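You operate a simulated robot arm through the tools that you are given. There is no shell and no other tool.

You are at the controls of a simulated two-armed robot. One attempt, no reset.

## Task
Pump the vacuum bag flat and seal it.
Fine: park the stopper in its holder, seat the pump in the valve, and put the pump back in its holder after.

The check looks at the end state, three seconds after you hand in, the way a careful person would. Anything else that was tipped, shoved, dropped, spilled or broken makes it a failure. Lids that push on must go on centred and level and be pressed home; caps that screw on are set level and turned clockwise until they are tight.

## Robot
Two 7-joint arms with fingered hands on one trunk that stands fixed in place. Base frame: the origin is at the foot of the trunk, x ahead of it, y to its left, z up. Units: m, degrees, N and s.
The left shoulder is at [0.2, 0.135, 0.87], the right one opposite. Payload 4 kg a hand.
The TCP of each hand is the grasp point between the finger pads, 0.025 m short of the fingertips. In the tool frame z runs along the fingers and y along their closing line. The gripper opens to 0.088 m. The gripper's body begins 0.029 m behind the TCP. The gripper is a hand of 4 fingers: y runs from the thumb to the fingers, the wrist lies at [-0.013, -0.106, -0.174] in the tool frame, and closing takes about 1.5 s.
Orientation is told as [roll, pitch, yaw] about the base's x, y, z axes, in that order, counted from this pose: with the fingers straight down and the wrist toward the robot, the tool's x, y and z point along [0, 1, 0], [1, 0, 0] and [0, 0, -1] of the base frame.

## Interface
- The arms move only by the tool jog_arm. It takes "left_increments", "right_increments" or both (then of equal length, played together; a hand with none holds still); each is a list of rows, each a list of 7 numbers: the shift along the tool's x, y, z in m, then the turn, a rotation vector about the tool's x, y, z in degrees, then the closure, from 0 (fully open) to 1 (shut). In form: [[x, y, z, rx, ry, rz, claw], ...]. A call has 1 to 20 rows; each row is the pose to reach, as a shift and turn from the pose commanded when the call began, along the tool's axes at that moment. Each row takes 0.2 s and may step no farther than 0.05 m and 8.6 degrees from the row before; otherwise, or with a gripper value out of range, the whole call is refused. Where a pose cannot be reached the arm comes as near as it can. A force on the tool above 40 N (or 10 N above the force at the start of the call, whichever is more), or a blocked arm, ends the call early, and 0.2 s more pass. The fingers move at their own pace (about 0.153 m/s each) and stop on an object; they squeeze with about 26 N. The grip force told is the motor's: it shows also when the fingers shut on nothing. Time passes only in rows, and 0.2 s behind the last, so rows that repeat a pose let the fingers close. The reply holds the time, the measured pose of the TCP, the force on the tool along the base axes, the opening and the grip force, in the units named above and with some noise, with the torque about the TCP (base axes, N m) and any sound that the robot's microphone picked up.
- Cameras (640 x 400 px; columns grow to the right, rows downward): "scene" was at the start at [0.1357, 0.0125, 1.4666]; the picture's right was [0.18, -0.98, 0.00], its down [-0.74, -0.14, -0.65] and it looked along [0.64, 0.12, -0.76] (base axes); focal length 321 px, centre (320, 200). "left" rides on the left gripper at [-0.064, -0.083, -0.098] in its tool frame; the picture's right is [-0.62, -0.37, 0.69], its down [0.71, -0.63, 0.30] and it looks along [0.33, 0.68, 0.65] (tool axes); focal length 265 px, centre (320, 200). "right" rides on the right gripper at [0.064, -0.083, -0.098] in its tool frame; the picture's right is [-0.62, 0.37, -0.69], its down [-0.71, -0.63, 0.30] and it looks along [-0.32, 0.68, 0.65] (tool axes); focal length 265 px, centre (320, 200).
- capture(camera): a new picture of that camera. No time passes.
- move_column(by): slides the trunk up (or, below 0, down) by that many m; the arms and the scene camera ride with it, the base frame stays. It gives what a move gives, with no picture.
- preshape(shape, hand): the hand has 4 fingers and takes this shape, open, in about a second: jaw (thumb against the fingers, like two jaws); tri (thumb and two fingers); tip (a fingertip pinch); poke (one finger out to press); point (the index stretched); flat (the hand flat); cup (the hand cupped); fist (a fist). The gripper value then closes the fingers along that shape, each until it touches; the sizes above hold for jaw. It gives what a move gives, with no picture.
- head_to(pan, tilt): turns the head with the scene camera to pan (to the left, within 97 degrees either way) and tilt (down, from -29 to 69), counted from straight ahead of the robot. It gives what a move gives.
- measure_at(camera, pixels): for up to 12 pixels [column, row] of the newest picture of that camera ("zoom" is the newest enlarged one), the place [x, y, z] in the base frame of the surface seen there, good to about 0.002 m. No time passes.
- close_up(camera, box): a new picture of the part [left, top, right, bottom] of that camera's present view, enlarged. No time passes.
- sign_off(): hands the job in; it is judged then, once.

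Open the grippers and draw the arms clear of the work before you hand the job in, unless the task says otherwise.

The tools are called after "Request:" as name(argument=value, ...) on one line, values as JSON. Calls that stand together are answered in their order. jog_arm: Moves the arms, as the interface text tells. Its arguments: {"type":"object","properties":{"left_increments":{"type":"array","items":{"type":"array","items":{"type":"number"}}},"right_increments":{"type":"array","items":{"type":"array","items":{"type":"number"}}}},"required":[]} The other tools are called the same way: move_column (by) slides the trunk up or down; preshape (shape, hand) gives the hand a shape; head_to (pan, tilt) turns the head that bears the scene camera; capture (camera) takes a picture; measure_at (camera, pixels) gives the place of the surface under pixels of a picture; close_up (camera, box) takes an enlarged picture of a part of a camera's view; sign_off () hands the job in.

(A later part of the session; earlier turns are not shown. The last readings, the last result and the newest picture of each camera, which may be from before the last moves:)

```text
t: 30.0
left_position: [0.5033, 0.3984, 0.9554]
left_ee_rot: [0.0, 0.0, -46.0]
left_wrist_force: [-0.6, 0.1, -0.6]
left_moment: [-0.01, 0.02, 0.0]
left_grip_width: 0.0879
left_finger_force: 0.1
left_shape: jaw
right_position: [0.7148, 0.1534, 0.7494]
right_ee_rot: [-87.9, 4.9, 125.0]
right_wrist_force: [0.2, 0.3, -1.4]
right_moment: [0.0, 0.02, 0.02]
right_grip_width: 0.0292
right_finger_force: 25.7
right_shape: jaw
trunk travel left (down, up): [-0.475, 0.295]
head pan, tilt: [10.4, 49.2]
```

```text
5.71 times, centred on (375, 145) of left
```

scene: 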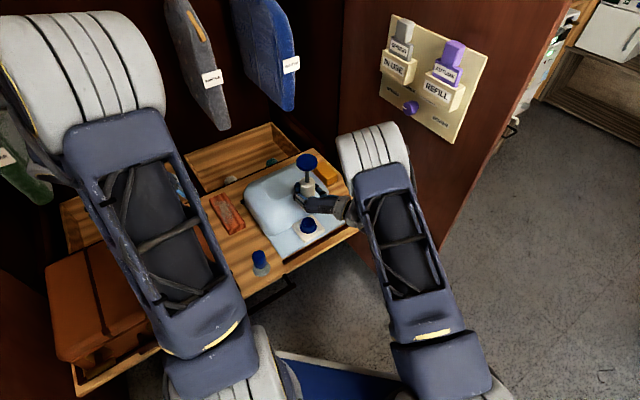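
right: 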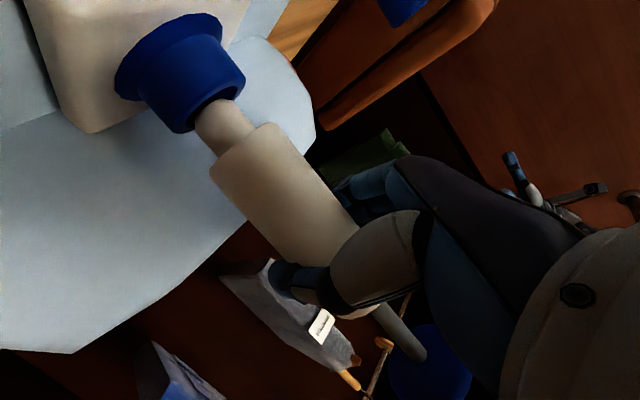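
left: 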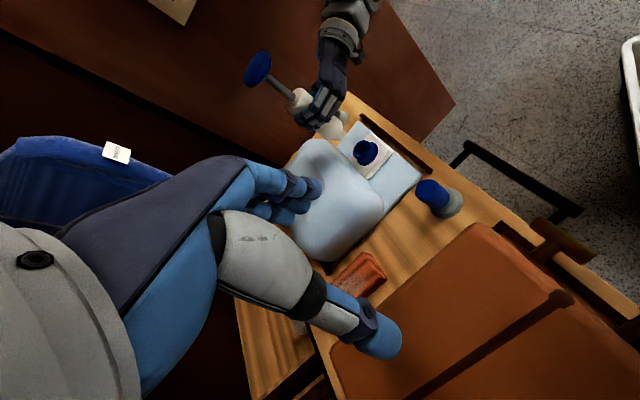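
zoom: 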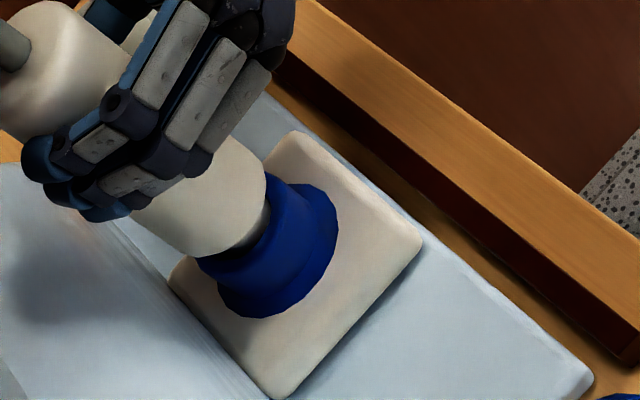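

The nozzle has entered cleanly with no force. I lower another 12 mm in small steps until the shoulder meets the rim.

Request:
jog_arm(right_increments=[[0.003, 0.0003, 0.0001, 0, 0, 0, 1], [0.006, 0.0005, 0.0002, 0, 0, 0, 1], [0.008, 0.0007, 0.0003, 0, 0, 0, 1], [0.01, 0.0008, 0.0004, 0, 0, 0, 1], [0.012, 0.001, 0.0004, 0, 0, 0, 1], [0.012, 0.001, 0.0004, 0, 0, 0, 1]])

Request:
close_up(camera="right", box=[100, 0, 320, 200])

Request:
close_up(camera="left", box=[340, 110, 410, 180])

```text
t: 31.4
left_position: [0.502, 0.3978, 0.9551]
left_ee_rot: [0.0, -0.2, -46.0]
left_wrist_force: [0.6, -0.6, 0.4]
left_moment: [-0.01, 0.01, -0.03]
left_grip_width: 0.0878
left_finger_force: 0.1
left_shape: jaw
right_position: [0.7143, 0.1536, 0.7374]
right_ee_rot: [-88.2, 4.9, 124.9]
right_wrist_force: [1.4, -0.4, 7.5]
right_moment: [0.11, -0.07, -0.01]
right_grip_width: 0.0295
right_finger_force: 26.5
right_shape: jaw
trunk travel left (down, up): [-0.475, 0.295]
head pan, tilt: [10.4, 49.2]
```

```text
2.00 times, centred on (210, 100) of right
```

zoom: 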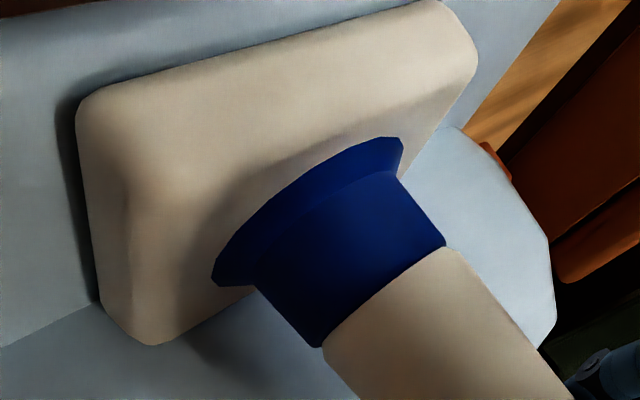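

```text
5.71 times, centred on (375, 145) of left
```

zoom: 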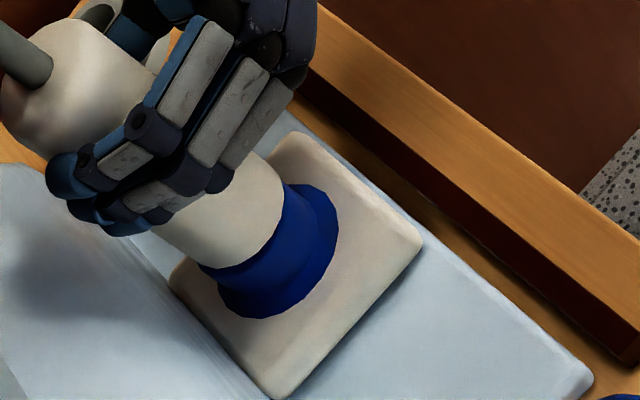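

The shoulder sits flush on the rim with ~9 N of support, so the pump is seated. I look at the knob with the scene camera to aim the left hand's press.

Request:
close_up(camera="scene", box=[265, 145, 365, 245])

Request:
capture(camera="left")

```text
4.00 times, centred on (315, 195) of scene
```

zoom: 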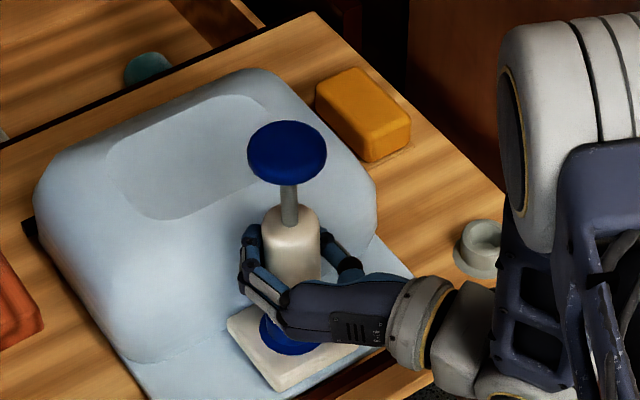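

```text
taken
```

left: 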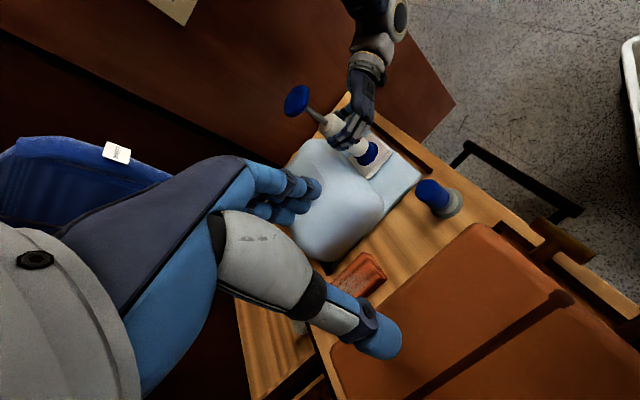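

I measure the knob's top and rod in this zoom.

Request:
close_up(camera="scene", box=[265, 145, 365, 245])

Request:
measure_at(camera="zoom", pixels=[[287, 145], [252, 150], [322, 150], [287, 125], [287, 170], [287, 180], [289, 200], [290, 220], [290, 260], [268, 220], [312, 220], [287, 135]])

```text
4.00 times, centred on (315, 195) of scene
```

zoom: 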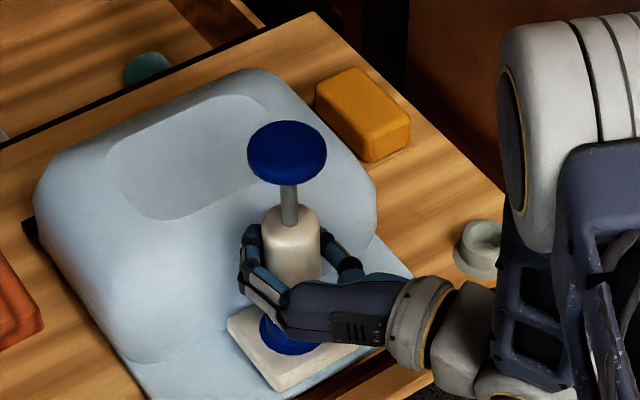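

```text
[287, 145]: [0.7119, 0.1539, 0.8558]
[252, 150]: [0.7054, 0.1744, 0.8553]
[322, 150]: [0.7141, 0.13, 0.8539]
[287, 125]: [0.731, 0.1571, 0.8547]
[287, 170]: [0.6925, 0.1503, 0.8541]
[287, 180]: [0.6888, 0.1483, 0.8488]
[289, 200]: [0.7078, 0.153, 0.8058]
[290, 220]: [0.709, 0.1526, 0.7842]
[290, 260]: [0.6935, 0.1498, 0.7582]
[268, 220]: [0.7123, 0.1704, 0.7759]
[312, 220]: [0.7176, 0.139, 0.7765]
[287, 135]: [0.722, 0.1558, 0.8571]
```

The knob top is at z 0.8565, centre about (0.7125,0.1545). I bring the left hand above it with fingers shut, fingertips at z≈0.905.

Request:
jog_arm(left_increments=[[-0.002, 0.04, 0.0, 0, 0, 0, 0.3], [-0.005, 0.08, 0.0, 0, 0, 0, 0.6], [-0.007, 0.12, 0.0, 0, 0, 0, 1], [-0.009, 0.16, 0.0, 0, 0, 0, 1], [-0.012, 0.2, 0.0, 0, 0, 0, 1], [-0.014, 0.24, 0.0, 0, 0, 0, 1], [-0.016, 0.28, 0.01, 0, 0, 0, 1], [-0.0185, 0.3212, 0.02, 0, 0, 0, 1], [-0.0185, 0.3212, 0.025, 0, 0, 0, 1], [-0.0185, 0.3212, 0.025, 0, 0, 0, 1]])

Request:
capture(camera="left")

Request:
capture(camera="scene")

Request:
capture(camera="right")

```text
t: 33.6
left_position: [0.7129, 0.1528, 0.9289]
left_ee_rot: [0.1, 0.0, -46.1]
left_wrist_force: [-0.3, 0.3, -0.8]
left_moment: [0.05, 0.03, 0.01]
left_grip_width: 0.0001
left_finger_force: 26.0
left_shape: jaw
right_position: [0.7133, 0.1529, 0.7383]
right_ee_rot: [-88.0, 4.7, 125.0]
right_wrist_force: [2.4, -0.2, 11.6]
right_moment: [0.2, -0.06, -0.02]
right_grip_width: 0.0292
right_finger_force: 25.6
right_shape: jaw
trunk travel left (down, up): [-0.475, 0.295]
head pan, tilt: [10.4, 49.2]
```

```text
taken
```

left: 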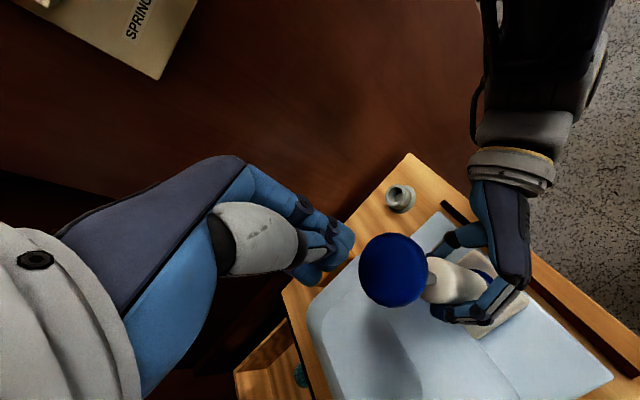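

```text
taken
```

scene: 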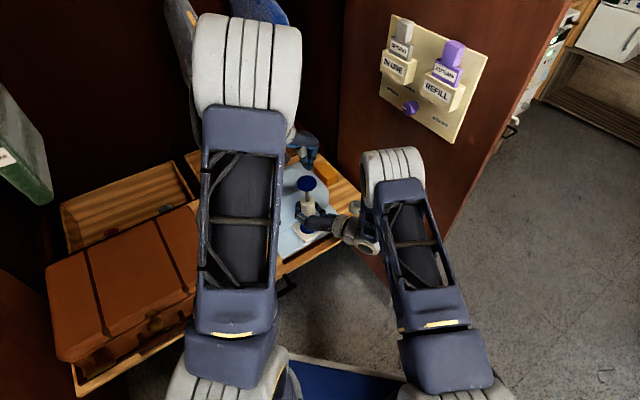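

```text
taken
```

right: 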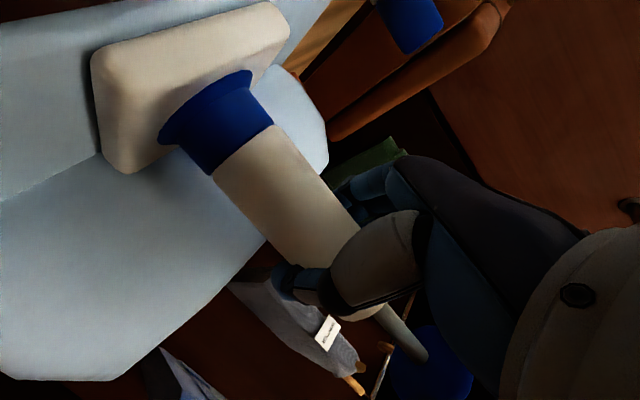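

The closed left fingertips are right above the knob. I lower to contact and a first 15 mm of stroke, watching the force.

Request:
jog_arm(left_increments=[[0, 0, 0.02, 0, 0, 0, 1], [0, 0, 0.04, 0, 0, 0, 1], [0, 0, 0.047, 0, 0, 0, 1], [0, 0, 0.052, 0, 0, 0, 1], [0, 0, 0.057, 0, 0, 0, 1], [0, 0, 0.062, 0, 0, 0, 1]])

Request:
capture(camera="left")

Request:
close_up(camera="scene", box=[265, 130, 365, 245])

```text
t: 35.0
left_position: [0.7123, 0.1547, 0.8662]
left_ee_rot: [0.1, 0.1, -46.0]
left_wrist_force: [0.0, -1.0, 3.6]
left_moment: [-0.01, -0.05, -0.01]
left_grip_width: 0.0003
left_finger_force: 26.5
left_shape: jaw
right_position: [0.7148, 0.1522, 0.7372]
right_ee_rot: [-88.0, 4.7, 125.0]
right_wrist_force: [0.8, 0.5, 10.0]
right_moment: [0.19, -0.06, -0.02]
right_grip_width: 0.029
right_finger_force: 25.8
right_shape: jaw
trunk travel left (down, up): [-0.475, 0.295]
head pan, tilt: [10.4, 49.2]
```

```text
taken
```

left: 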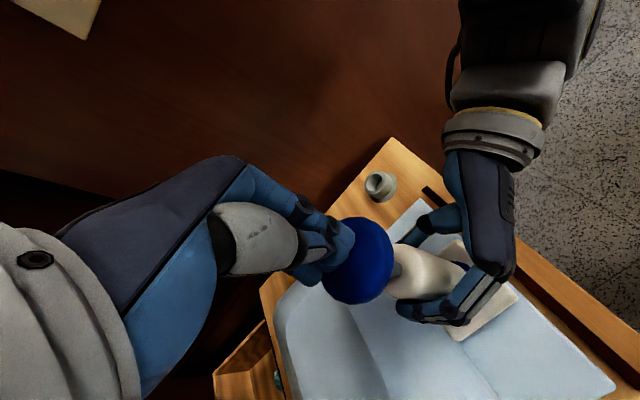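

```text
3.48 times, centred on (315, 188) of scene
```

zoom: 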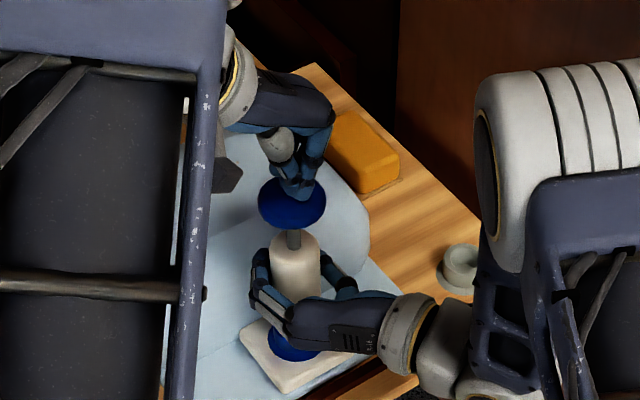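

The fingers are on the knob and it yields at 3.6 N. I press on, another 42 mm in steps.

Request:
jog_arm(left_increments=[[0, 0, 0.01, 0, 0, 0, 1], [0, 0, 0.02, 0, 0, 0, 1], [0, 0, 0.03, 0, 0, 0, 1], [0, 0, 0.036, 0, 0, 0, 1], [0, 0, 0.042, 0, 0, 0, 1], [0, 0, 0.042, 0, 0, 0, 1]])

Request:
capture(camera="left")

Request:
close_up(camera="scene", box=[265, 130, 365, 245])

```text
t: 36.4
left_position: [0.7129, 0.1533, 0.8267]
left_ee_rot: [0.2, -0.2, -46.1]
left_wrist_force: [2.1, -2.3, 27.2]
left_moment: [-0.07, -0.05, -0.03]
left_grip_width: 0.0
left_finger_force: 26.0
left_shape: jaw
right_position: [0.7134, 0.1534, 0.7372]
right_ee_rot: [-88.0, 4.8, 125.0]
right_wrist_force: [3.2, 1.3, 6.9]
right_moment: [0.13, -0.02, 0.04]
right_grip_width: 0.029
right_finger_force: 25.7
right_shape: jaw
trunk travel left (down, up): [-0.475, 0.295]
head pan, tilt: [10.4, 49.2]
```

```text
taken
```

left: 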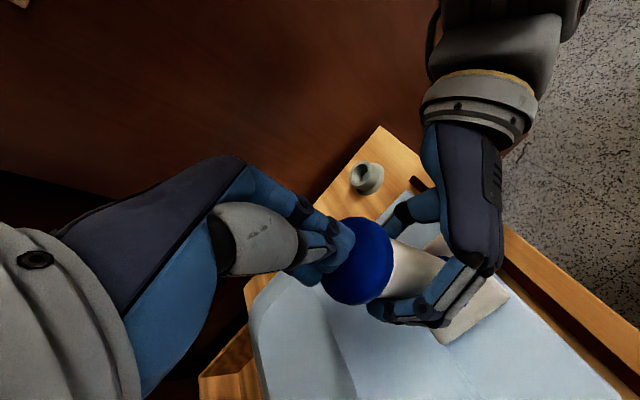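

```text
3.48 times, centred on (315, 188) of scene
```

zoom: 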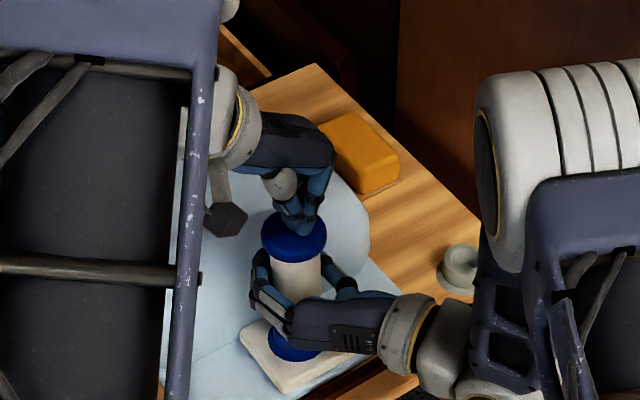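

Bottomed at a stroke of about 55 mm with 27 N. I raise the left hand back up and see whether the knob springs back.

Request:
jog_arm(left_increments=[[0, 0, -0.02, 0, 0, 0, 1], [0, 0, -0.04, 0, 0, 0, 1], [0, 0, -0.05, 0, 0, 0, 1], [0, 0, -0.05, 0, 0, 0, 1]])

Request:
capture(camera="left")

Request:
close_up(camera="scene", box=[265, 130, 365, 245])

```text
t: 37.4
left_position: [0.7136, 0.1536, 0.8751]
left_ee_rot: [0.0, 0.0, -45.9]
left_wrist_force: [-1.3, -0.2, 1.6]
left_moment: [0.01, -0.01, 0.01]
left_grip_width: 0.0
left_finger_force: 25.7
left_shape: jaw
right_position: [0.7144, 0.1526, 0.739]
right_ee_rot: [-88.1, 4.7, 125.0]
right_wrist_force: [0.9, 0.4, 9.1]
right_moment: [0.14, -0.03, 0.02]
right_grip_width: 0.0292
right_finger_force: 26.2
right_shape: jaw
trunk travel left (down, up): [-0.475, 0.295]
head pan, tilt: [10.4, 49.2]
```

```text
taken
```

left: 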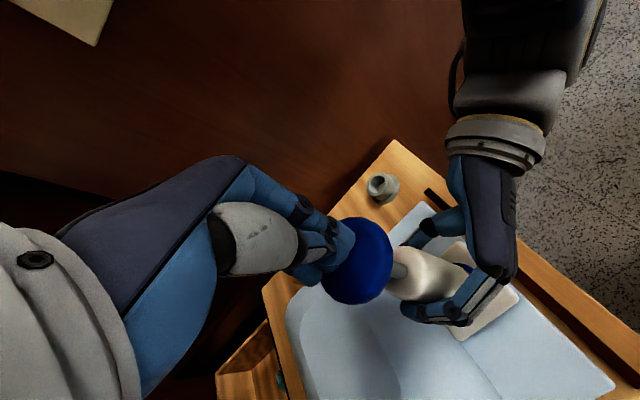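

```text
3.48 times, centred on (315, 188) of scene
```

zoom: 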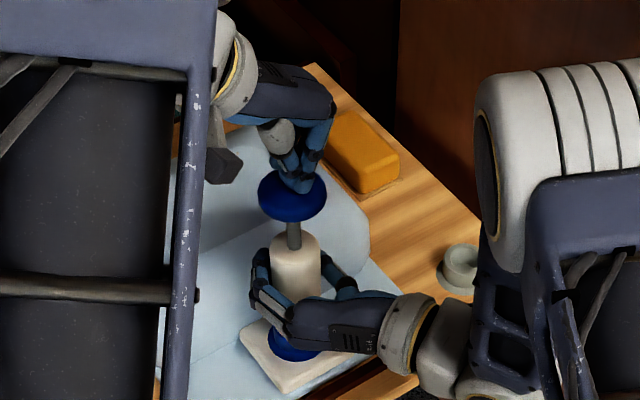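

The spring returns the knob with the hand, so I can stroke repeatedly. I do two full strokes and check the bag.

Request:
jog_arm(left_increments=[[0, 0, -0.01, 0, 0, 0, 1], [0, 0, 0.01, 0, 0, 0, 1], [0, 0, 0.03, 0, 0, 0, 1], [0, 0, 0.045, 0, 0, 0, 1], [0, 0, 0.05, 0, 0, 0, 1], [0, 0, 0.05, 0, 0, 0, 1], [0, 0, 0.03, 0, 0, 0, 1], [0, 0, 0.01, 0, 0, 0, 1], [0, 0, -0.01, 0, 0, 0, 1], [0, 0, -0.01, 0, 0, 0, 1], [0, 0, 0.01, 0, 0, 0, 1], [0, 0, 0.03, 0, 0, 0, 1], [0, 0, 0.045, 0, 0, 0, 1], [0, 0, 0.05, 0, 0, 0, 1], [0, 0, 0.05, 0, 0, 0, 1], [0, 0, 0.03, 0, 0, 0, 1], [0, 0, 0.01, 0, 0, 0, 1], [0, 0, -0.01, 0, 0, 0, 1], [0, 0, -0.01, 0, 0, 0, 1]])

Request:
capture(camera="right")

Request:
close_up(camera="scene", box=[265, 130, 365, 245])

Request:
capture(camera="left")

```text
t: 41.4
left_position: [0.7099, 0.1538, 0.884]
left_ee_rot: [0.0, 0.1, -46.0]
left_wrist_force: [0.3, 0.4, 0.6]
left_moment: [0.0, -0.01, 0.02]
left_grip_width: 0.0002
left_finger_force: 25.9
left_shape: jaw
right_position: [0.7142, 0.1531, 0.7377]
right_ee_rot: [-88.1, 4.8, 124.9]
right_wrist_force: [3.1, 1.5, 7.9]
right_moment: [0.14, -0.02, -0.01]
right_grip_width: 0.0289
right_finger_force: 25.9
right_shape: jaw
trunk travel left (down, up): [-0.475, 0.295]
head pan, tilt: [10.4, 49.2]
```

```text
taken
```

right: 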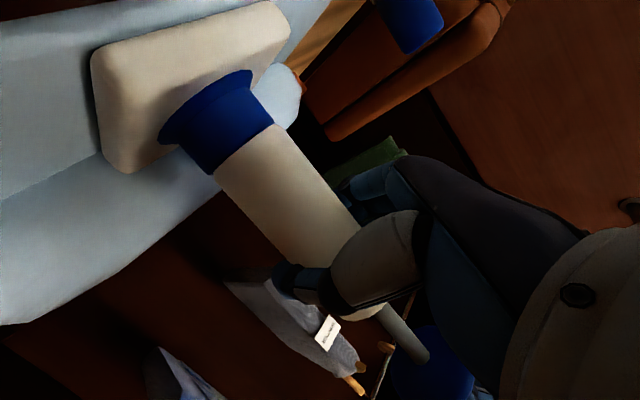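

```text
3.48 times, centred on (315, 188) of scene
```

zoom: 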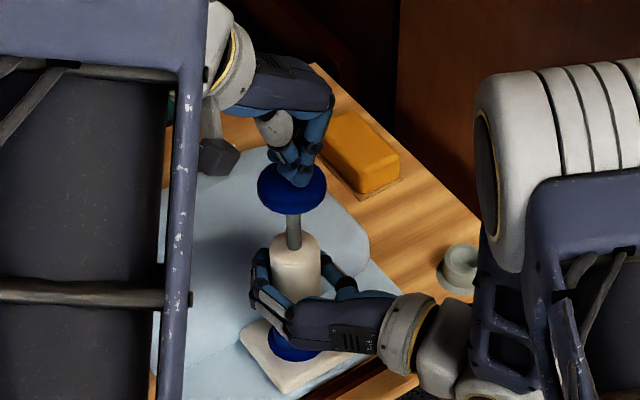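

```text
taken
```

left: 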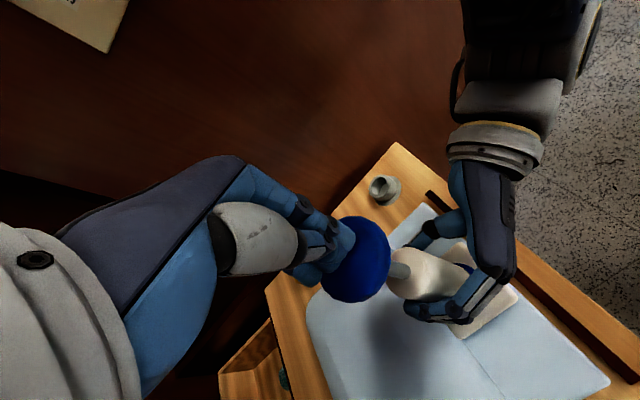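

The bag is visibly lower now in the right view. I measure the bag's height at some points.

Request:
measure_at(camera="left", pixels=[[340, 320], [350, 360], [420, 360], [450, 370], [320, 300], [560, 360]])

Request:
measure_at(camera="right", pixels=[[60, 220], [140, 230], [30, 280], [290, 90], [100, 270]])

```text
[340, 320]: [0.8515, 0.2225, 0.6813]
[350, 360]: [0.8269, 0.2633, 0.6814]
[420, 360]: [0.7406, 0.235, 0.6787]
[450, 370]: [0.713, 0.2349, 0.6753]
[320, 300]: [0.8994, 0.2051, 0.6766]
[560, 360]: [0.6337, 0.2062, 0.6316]
```

```text
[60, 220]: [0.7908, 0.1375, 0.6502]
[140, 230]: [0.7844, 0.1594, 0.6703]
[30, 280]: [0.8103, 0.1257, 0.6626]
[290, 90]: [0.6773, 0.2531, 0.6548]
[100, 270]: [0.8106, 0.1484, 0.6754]
```

The bag's top has come down from 0.726 to about 0.68 after three strokes. I do three more full strokes.

Request:
jog_arm(left_increments=[[0, 0, 0.025, 0, 0, 0, 1], [0, 0, 0.045, 0, 0, 0, 1], [0, 0, 0.06, 0, 0, 0, 1], [0, 0, 0.06, 0, 0, 0, 1], [0, 0, 0.03, 0, 0, 0, 1], [0, 0, 0, 0, 0, 0, 1], [0, 0, 0.025, 0, 0, 0, 1], [0, 0, 0.045, 0, 0, 0, 1], [0, 0, 0.06, 0, 0, 0, 1], [0, 0, 0.06, 0, 0, 0, 1], [0, 0, 0.03, 0, 0, 0, 1], [0, 0, 0, 0, 0, 0, 1], [0, 0, 0.025, 0, 0, 0, 1], [0, 0, 0.045, 0, 0, 0, 1], [0, 0, 0.06, 0, 0, 0, 1], [0, 0, 0.06, 0, 0, 0, 1], [0, 0, 0.03, 0, 0, 0, 1], [0, 0, 0, 0, 0, 0, 1]])

Request:
capture(camera="right")

Request:
capture(camera="left")

Request:
measure_at(camera="left", pixels=[[340, 320], [350, 360], [420, 360], [450, 370], [330, 300], [560, 360]])

```text
t: 45.2
left_position: [0.7114, 0.155, 0.8846]
left_ee_rot: [0.0, 0.1, -45.9]
left_wrist_force: [0.4, 0.0, -0.7]
left_moment: [0.04, 0.03, 0.02]
left_grip_width: 0.0003
left_finger_force: 25.9
left_shape: jaw
right_position: [0.7139, 0.154, 0.7377]
right_ee_rot: [-88.0, 4.8, 125.0]
right_wrist_force: [3.2, 1.2, 8.2]
right_moment: [0.09, 0.01, 0.02]
right_grip_width: 0.0289
right_finger_force: 26.6
right_shape: jaw
trunk travel left (down, up): [-0.475, 0.295]
head pan, tilt: [10.4, 49.2]
```

```text
taken
```

right: 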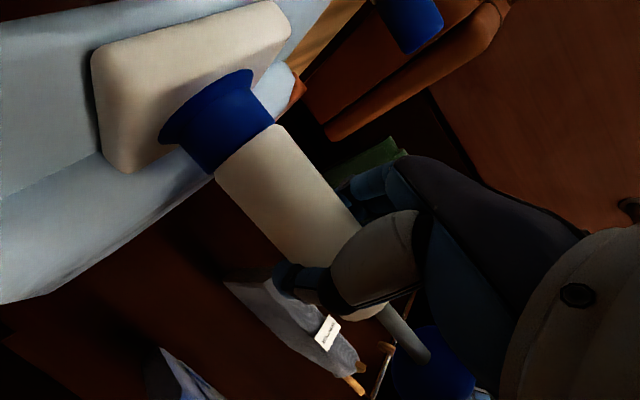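

```text
taken
```

left: 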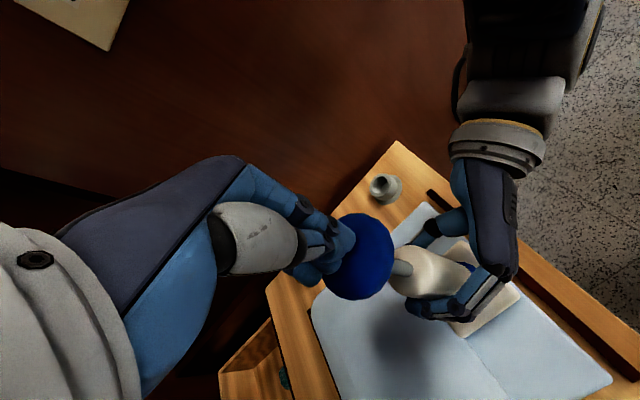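

```text
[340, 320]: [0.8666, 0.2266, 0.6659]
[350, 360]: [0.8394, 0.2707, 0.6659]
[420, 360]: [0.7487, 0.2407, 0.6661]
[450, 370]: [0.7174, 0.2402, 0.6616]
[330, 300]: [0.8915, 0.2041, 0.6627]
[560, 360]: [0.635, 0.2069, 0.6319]
```

The bag top is now at 0.666; the quick strokes moved less air. I do two slower, fuller strokes with pauses at both ends.

Request:
jog_arm(left_increments=[[0, 0, 0.02, 0, 0, 0, 1], [0, 0, 0.035, 0, 0, 0, 1], [0, 0, 0.05, 0, 0, 0, 1], [0, 0, 0.061, 0, 0, 0, 1], [0, 0, 0.061, 0, 0, 0, 1], [0, 0, 0.045, 0, 0, 0, 1], [0, 0, 0.025, 0, 0, 0, 1], [0, 0, 0.0, 0, 0, 0, 1], [0, 0, 0, 0, 0, 0, 1], [0, 0, 0, 0, 0, 0, 1], [0, 0, 0.02, 0, 0, 0, 1], [0, 0, 0.035, 0, 0, 0, 1], [0, 0, 0.05, 0, 0, 0, 1], [0, 0, 0.061, 0, 0, 0, 1], [0, 0, 0.061, 0, 0, 0, 1], [0, 0, 0.045, 0, 0, 0, 1], [0, 0, 0.025, 0, 0, 0, 1], [0, 0, 0.0, 0, 0, 0, 1], [0, 0, 0.0, 0, 0, 0, 1]])

Request:
capture(camera="right")

Request:
capture(camera="left")

Request:
measure_at(camera="left", pixels=[[340, 320], [350, 360], [420, 360], [450, 370], [330, 300], [560, 360]])

```text
t: 49.2
left_position: [0.7119, 0.1549, 0.8841]
left_ee_rot: [-0.1, 0.0, -45.9]
left_wrist_force: [0.0, 0.3, 0.6]
left_moment: [-0.02, -0.01, 0.0]
left_grip_width: 0.0
left_finger_force: 26.1
left_shape: jaw
right_position: [0.7141, 0.1534, 0.7375]
right_ee_rot: [-88.0, 4.8, 125.1]
right_wrist_force: [2.5, 2.2, 7.1]
right_moment: [0.09, -0.01, 0.04]
right_grip_width: 0.0282
right_finger_force: 25.8
right_shape: jaw
trunk travel left (down, up): [-0.475, 0.295]
head pan, tilt: [10.4, 49.2]
```

```text
taken
```

right: 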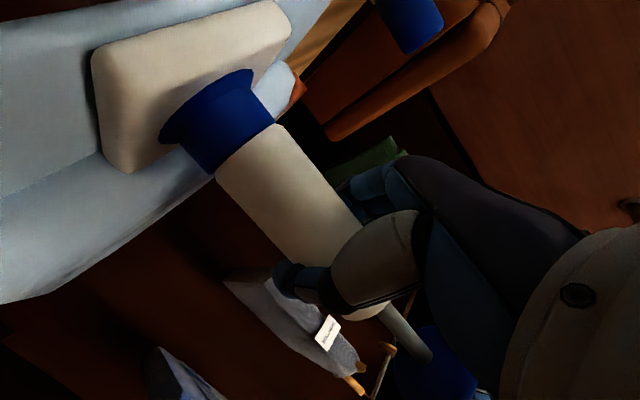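

```text
taken
```

left: 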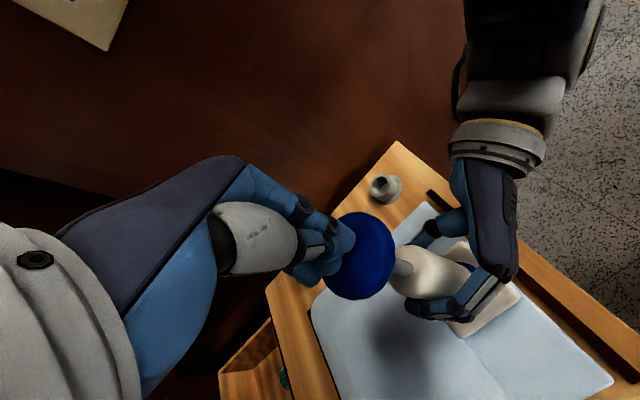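

```text
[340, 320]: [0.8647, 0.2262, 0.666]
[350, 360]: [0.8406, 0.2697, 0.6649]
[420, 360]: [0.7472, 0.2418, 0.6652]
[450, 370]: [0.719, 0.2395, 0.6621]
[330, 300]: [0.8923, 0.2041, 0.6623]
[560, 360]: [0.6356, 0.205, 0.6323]
```

The bag stays at 0.666 after two more full strokes, so it seems to be as flat as it goes. I move the left hand up and aside to look at the whole bag with the scene camera.

Request:
jog_arm(left_increments=[[0, 0, -0.04, 0, 0, 0, 1], [0, -0.04, -0.07, 0, 0, 0, 1], [0.005, -0.09, -0.08, 0, 0, 0, 1], [0.01, -0.14, -0.08, 0, 0, 0, 1], [0.014, -0.19, -0.08, 0, 0, 0, 1], [0.016, -0.24, -0.08, 0, 0, 0, 0.5], [0.017, -0.29, -0.08, 0, 0, 0, 0], [0.018, -0.32, -0.08, 0, 0, 0, 0], [0.018, -0.32, -0.08, 0, 0, 0, 0]])

Request:
close_up(camera="scene", box=[200, 130, 380, 280])

Request:
capture(camera="left")

```text
refused: row 3 steps farther than a row can; nothing moved
```

```text
2.67 times, centred on (290, 205) of scene
```

zoom: 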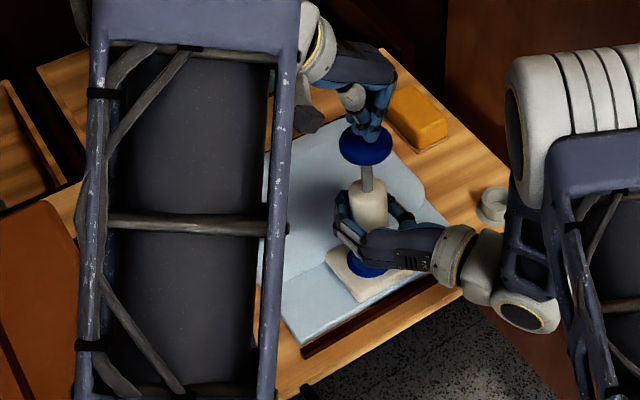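

```text
taken
```

left: 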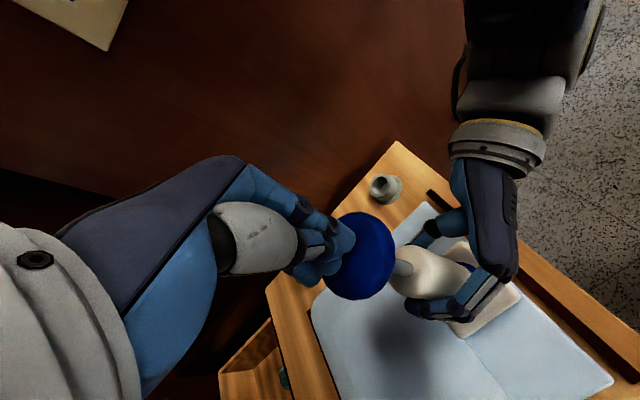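

The call was refused for one too-long step and nothing moved. I redo the retreat with smaller steps.

Request:
jog_arm(left_increments=[[0, 0, -0.04, 0, 0, 0, 1], [0, -0.02, -0.075, 0, 0, 0, 1], [0.003, -0.06, -0.08, 0, 0, 0, 1], [0.006, -0.1, -0.08, 0, 0, 0, 1], [0.009, -0.14, -0.08, 0, 0, 0, 1], [0.012, -0.18, -0.08, 0, 0, 0, 1], [0.014, -0.22, -0.08, 0, 0, 0, 0.5], [0.016, -0.26, -0.08, 0, 0, 0, 0], [0.017, -0.3, -0.08, 0, 0, 0, 0], [0.018, -0.32, -0.08, 0, 0, 0, 0], [0.018, -0.32, -0.08, 0, 0, 0, 0]])

Request:
close_up(camera="scene", box=[200, 130, 380, 280])

Request:
capture(camera="left")

```text
t: 51.6
left_position: [0.5011, 0.3979, 0.9636]
left_ee_rot: [0.1, 0.0, -46.0]
left_wrist_force: [-0.1, -0.6, 0.4]
left_moment: [0.0, 0.01, -0.02]
left_grip_width: 0.0879
left_finger_force: 0.0
left_shape: jaw
right_position: [0.7143, 0.1545, 0.7373]
right_ee_rot: [-88.0, 4.8, 125.1]
right_wrist_force: [2.7, 2.1, 6.5]
right_moment: [0.07, -0.01, 0.03]
right_grip_width: 0.0277
right_finger_force: 26.3
right_shape: jaw
trunk travel left (down, up): [-0.475, 0.295]
head pan, tilt: [10.4, 49.2]
```

```text
2.67 times, centred on (290, 205) of scene
```

zoom: 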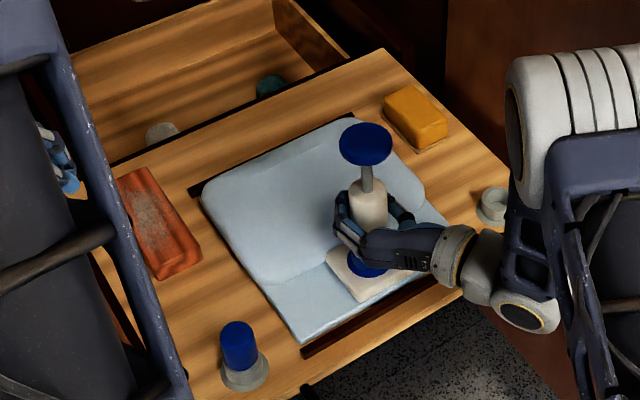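

```text
taken
```

left: 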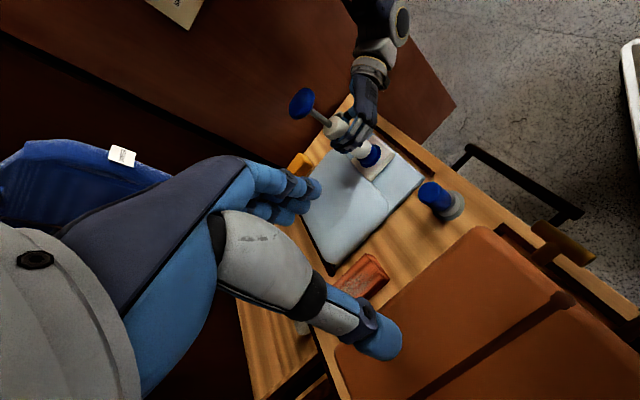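

The bag now looks like a flat slab. I measure its height at several points on it.

Request:
measure_at(camera="left", pixels=[[340, 200], [330, 230], [370, 200], [350, 180], [330, 170], [400, 190]])

Request:
close_up(camera="scene", box=[250, 160, 350, 260])

Request:
measure_at(camera="zoom", pixels=[[150, 150], [100, 150], [200, 120], [150, 230], [60, 160], [320, 150], [230, 180], [200, 290], [180, 250], [100, 230]])

```text
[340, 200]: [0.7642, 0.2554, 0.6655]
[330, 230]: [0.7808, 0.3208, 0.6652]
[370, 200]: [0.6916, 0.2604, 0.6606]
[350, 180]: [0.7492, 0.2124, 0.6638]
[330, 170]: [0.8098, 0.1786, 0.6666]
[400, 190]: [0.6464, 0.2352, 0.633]
```

```text
4.00 times, centred on (300, 210) of scene
```

zoom: 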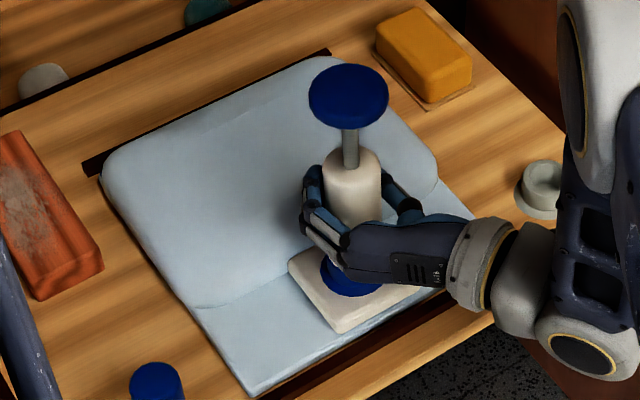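

```text
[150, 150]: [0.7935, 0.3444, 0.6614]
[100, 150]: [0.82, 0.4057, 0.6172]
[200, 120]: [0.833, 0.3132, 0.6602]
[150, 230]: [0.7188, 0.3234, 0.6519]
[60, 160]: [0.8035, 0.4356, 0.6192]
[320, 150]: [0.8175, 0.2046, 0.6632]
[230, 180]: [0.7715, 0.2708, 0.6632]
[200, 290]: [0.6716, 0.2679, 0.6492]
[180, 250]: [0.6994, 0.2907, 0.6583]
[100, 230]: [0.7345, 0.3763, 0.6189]
```

The slab is uniformly about 0.665 high and no longer changes, so it is flat. Before pulling the pump I'll have the left hand hold the stopper ready; I measure the parked stopper.

Request:
close_up(camera="left", box=[400, 160, 480, 230])

Request:
measure_at(camera="zoom", pixels=[[250, 185], [225, 190], [290, 170], [260, 160], [255, 215], [300, 230], [330, 210], [350, 260], [280, 260], [340, 180]])

```text
5.71 times, centred on (440, 195) of left
```

zoom: 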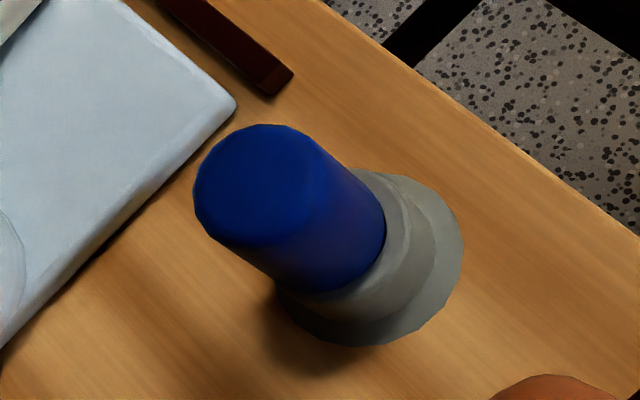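

```text
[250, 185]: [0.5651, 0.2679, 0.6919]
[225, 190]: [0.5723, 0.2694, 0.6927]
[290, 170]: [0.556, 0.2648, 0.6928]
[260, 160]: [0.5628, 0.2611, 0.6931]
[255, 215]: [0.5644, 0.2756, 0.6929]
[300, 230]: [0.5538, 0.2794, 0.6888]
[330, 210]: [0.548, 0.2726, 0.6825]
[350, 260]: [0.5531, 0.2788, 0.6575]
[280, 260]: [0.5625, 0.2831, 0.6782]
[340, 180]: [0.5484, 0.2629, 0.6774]
```

The parked stopper's top is at (0.563,0.267,0.693), matching where I left it. I bring the open left hand back over it and down to about 0.04 m above grasp height.

Request:
jog_arm(left_increments=[[-0.0116, 0.0335, 0.02, 0, 0, 0, 0], [-0.0232, 0.067, 0.05, 0, 0, 0, 0], [-0.0349, 0.1, 0.09, 0, 0, 0, 0], [-0.0465, 0.1338, 0.12, 0, 0, 0, 0], [-0.0465, 0.1338, 0.16, 0, 0, 0, 0], [-0.0465, 0.1338, 0.2, 0, 0, 0, 0], [-0.0465, 0.1338, 0.23, 0, 0, 0, 0], [-0.0465, 0.1338, 0.25, 0, 0, 0, 0], [-0.0465, 0.1338, 0.25, 0, 0, 0, 0]])

Request:
capture(camera="left")

Request:
close_up(camera="scene", box=[200, 160, 360, 290])

```text
refused: row 3 steps farther than a row can; nothing moved
```

```text
taken
```

left: 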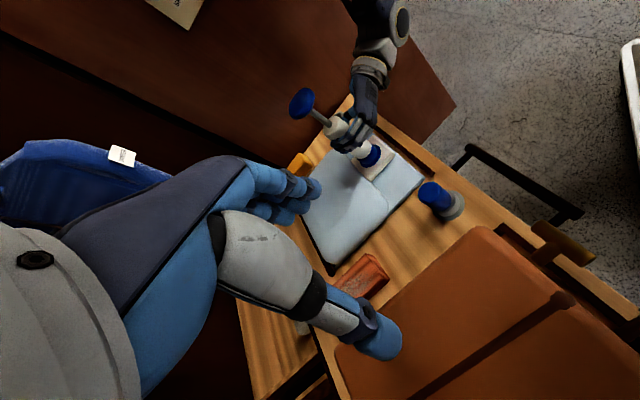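

```text
3.08 times, centred on (280, 225) of scene
```

zoom: 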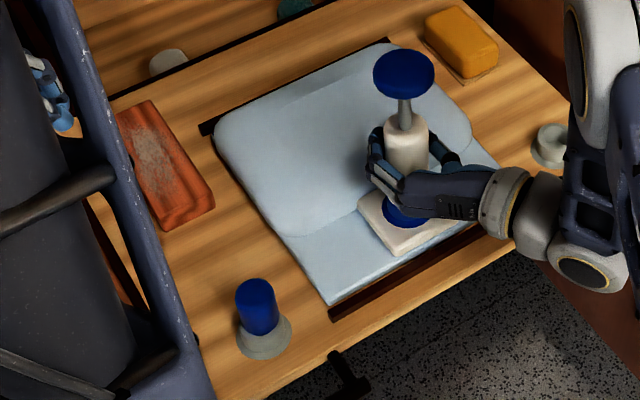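

A step was slightly too long; nothing moved. I resend with shorter steps.

Request:
jog_arm(left_increments=[[-0.0116, 0.0335, 0.01, 0, 0, 0, 0], [-0.0232, 0.067, 0.03, 0, 0, 0, 0], [-0.0349, 0.1, 0.05, 0, 0, 0, 0], [-0.0465, 0.1338, 0.07, 0, 0, 0, 0], [-0.0465, 0.1338, 0.11, 0, 0, 0, 0], [-0.0465, 0.1338, 0.15, 0, 0, 0, 0], [-0.0465, 0.1338, 0.19, 0, 0, 0, 0], [-0.0465, 0.1338, 0.225, 0, 0, 0, 0], [-0.0465, 0.1338, 0.25, 0, 0, 0, 0], [-0.0465, 0.1338, 0.25, 0, 0, 0, 0]])

Request:
capture(camera="left")

Request:
close_up(camera="scene", box=[200, 160, 360, 290])

```text
t: 53.8
left_position: [0.5627, 0.2681, 0.7168]
left_ee_rot: [0.1, 0.0, -45.9]
left_wrist_force: [-0.3, -0.1, -0.2]
left_moment: [0.01, 0.0, 0.0]
left_grip_width: 0.0877
left_finger_force: 0.0
left_shape: jaw
right_position: [0.7141, 0.1531, 0.7381]
right_ee_rot: [-87.9, 4.8, 125.0]
right_wrist_force: [3.1, 2.4, 5.7]
right_moment: [0.12, -0.05, 0.0]
right_grip_width: 0.028
right_finger_force: 26.2
right_shape: jaw
trunk travel left (down, up): [-0.475, 0.295]
head pan, tilt: [10.4, 49.2]
```

```text
taken
```

left: 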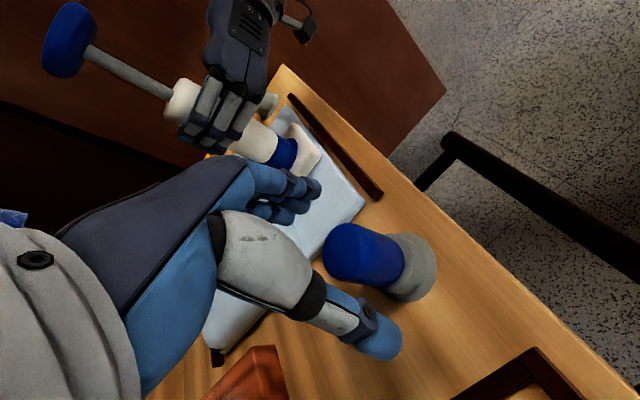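

```text
3.08 times, centred on (280, 225) of scene
```

zoom: 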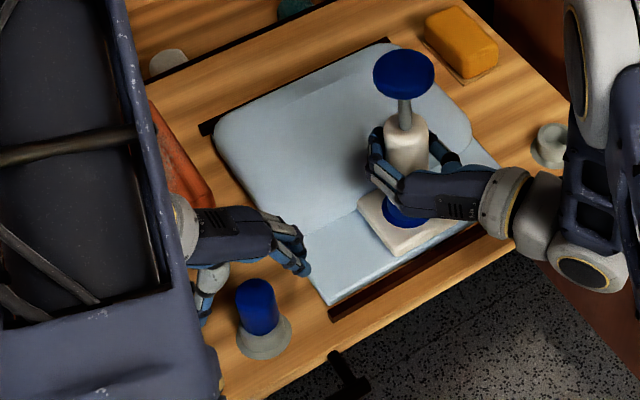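

The stopper lies between the open thumb and fingers. I descend the last 41 mm and close on it.

Request:
jog_arm(left_increments=[[0, 0, 0.02, 0, 0, 0, 0], [0, 0, 0.035, 0, 0, 0, 0], [0, 0, 0.0405, 0, 0, 0, 0], [0, 0, 0.0405, 0, 0, 0, 0], [0, 0, 0.0405, 0, 0, 0, 1], [0, 0, 0.0405, 0, 0, 0, 1], [0, 0, 0.0405, 0, 0, 0, 1], [0, 0, 0.0405, 0, 0, 0, 1], [0, 0, 0.0405, 0, 0, 0, 1], [0, 0, 0.0405, 0, 0, 0, 1], [0, 0, 0.0405, 0, 0, 0, 1], [0, 0, 0.0405, 0, 0, 0, 1]])

Request:
capture(camera="left")

```text
t: 56.4
left_position: [0.5614, 0.2689, 0.6748]
left_ee_rot: [0.0, 0.0, -46.0]
left_wrist_force: [-0.5, -1.7, 0.2]
left_moment: [-0.01, 0.0, -0.01]
left_grip_width: 0.0283
left_finger_force: 25.9
left_shape: jaw
right_position: [0.715, 0.1535, 0.7375]
right_ee_rot: [-88.0, 4.7, 125.0]
right_wrist_force: [2.9, 2.0, 5.7]
right_moment: [0.12, -0.02, 0.01]
right_grip_width: 0.0278
right_finger_force: 26.0
right_shape: jaw
trunk travel left (down, up): [-0.475, 0.295]
head pan, tilt: [10.4, 49.2]
```

```text
taken
```

left: 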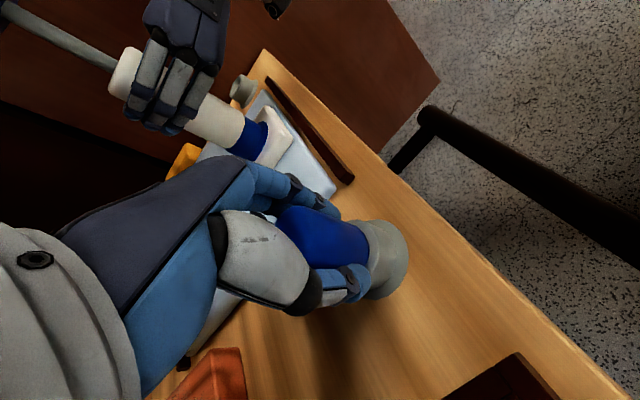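

The stopper is gripped (0.0283 m, 26 N). I lift it straight out of its holder by 0.12 m.

Request:
jog_arm(left_increments=[[0, 0, -0.005, 0, 0, 0, 1], [0, 0, -0.015, 0, 0, 0, 1], [0, 0, -0.03, 0, 0, 0, 1], [0, 0, -0.06, 0, 0, 0, 1], [0, 0, -0.09, 0, 0, 0, 1], [0, 0, -0.12, 0, 0, 0, 1], [0, 0, -0.12, 0, 0, 0, 1]])

Request:
close_up(camera="left", box=[240, 160, 480, 320])

Request:
capture(camera="scene")

Request:
capture(camera="right")

```text
t: 58.0
left_position: [0.5617, 0.2668, 0.7934]
left_ee_rot: [0.0, -0.1, -46.0]
left_wrist_force: [0.0, 0.1, -0.4]
left_moment: [0.0, -0.01, -0.01]
left_grip_width: 0.0284
left_finger_force: 25.8
left_shape: jaw
right_position: [0.7149, 0.153, 0.7386]
right_ee_rot: [-88.0, 4.7, 125.0]
right_wrist_force: [2.9, 2.7, 6.3]
right_moment: [0.1, 0.02, -0.01]
right_grip_width: 0.0278
right_finger_force: 25.8
right_shape: jaw
trunk travel left (down, up): [-0.475, 0.295]
head pan, tilt: [10.4, 49.2]
```

```text
2.50 times, centred on (360, 240) of left
```

zoom: 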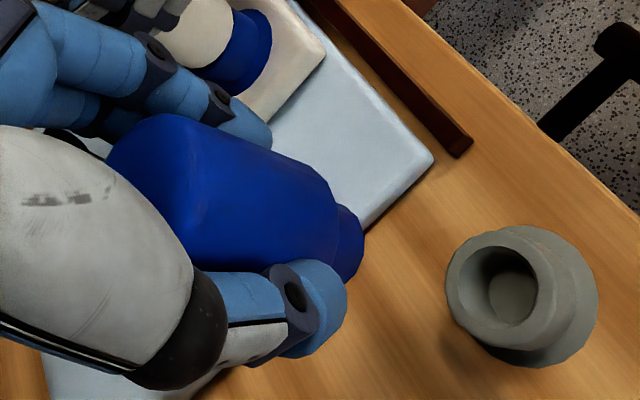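

```text
taken
```

scene: 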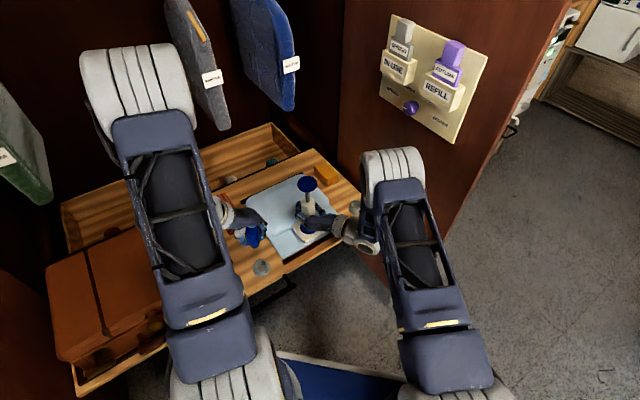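

```text
taken
```

right: 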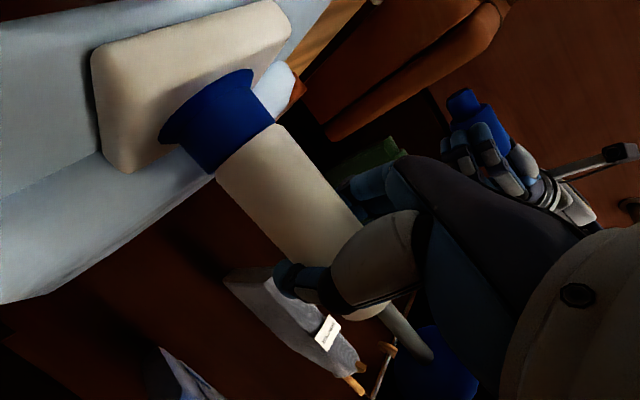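

The left hand holds the stopper ready. I now pull the pump straight up out of the valve, slowly at first.

Request:
jog_arm(right_increments=[[-0.004, -0.0003, -0.0001, 0, 0, 0, 1], [-0.01, -0.0008, -0.0004, 0, 0, 0, 1], [-0.02, -0.0017, -0.0007, 0, 0, 0, 1], [-0.035, -0.0029, -0.0012, 0, 0, 0, 1], [-0.055, -0.0046, -0.0019, 0, 0, 0, 1], [-0.0847, -0.0071, -0.003, 0, 0, 0, 1]])

Request:
capture(camera="right")

Request:
close_up(camera="scene", box=[230, 150, 370, 270])

```text
t: 59.4
left_position: [0.5614, 0.2678, 0.7944]
left_ee_rot: [0.1, 0.0, -46.0]
left_wrist_force: [0.1, 0.3, -0.3]
left_moment: [-0.03, 0.0, -0.01]
left_grip_width: 0.0284
left_finger_force: 25.8
left_shape: jaw
right_position: [0.7139, 0.154, 0.823]
right_ee_rot: [-88.0, 4.8, 124.9]
right_wrist_force: [0.3, 0.5, -1.4]
right_moment: [0.04, -0.03, 0.02]
right_grip_width: 0.0252
right_finger_force: 25.9
right_shape: jaw
trunk travel left (down, up): [-0.475, 0.295]
head pan, tilt: [10.4, 49.2]
```

```text
taken
```

right: 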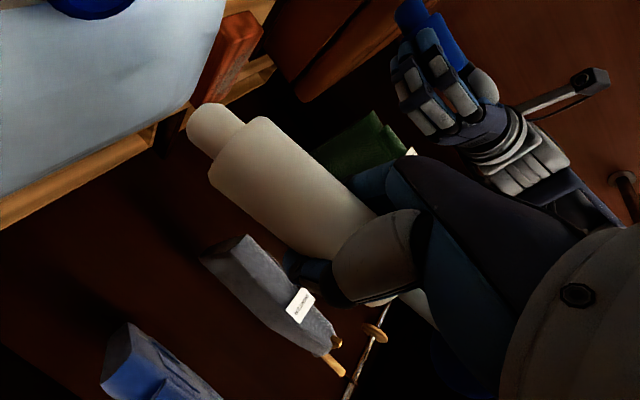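

```text
3.33 times, centred on (300, 210) of scene
```

zoom: 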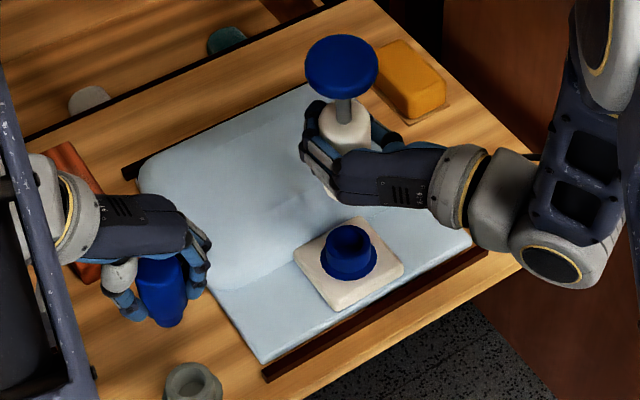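

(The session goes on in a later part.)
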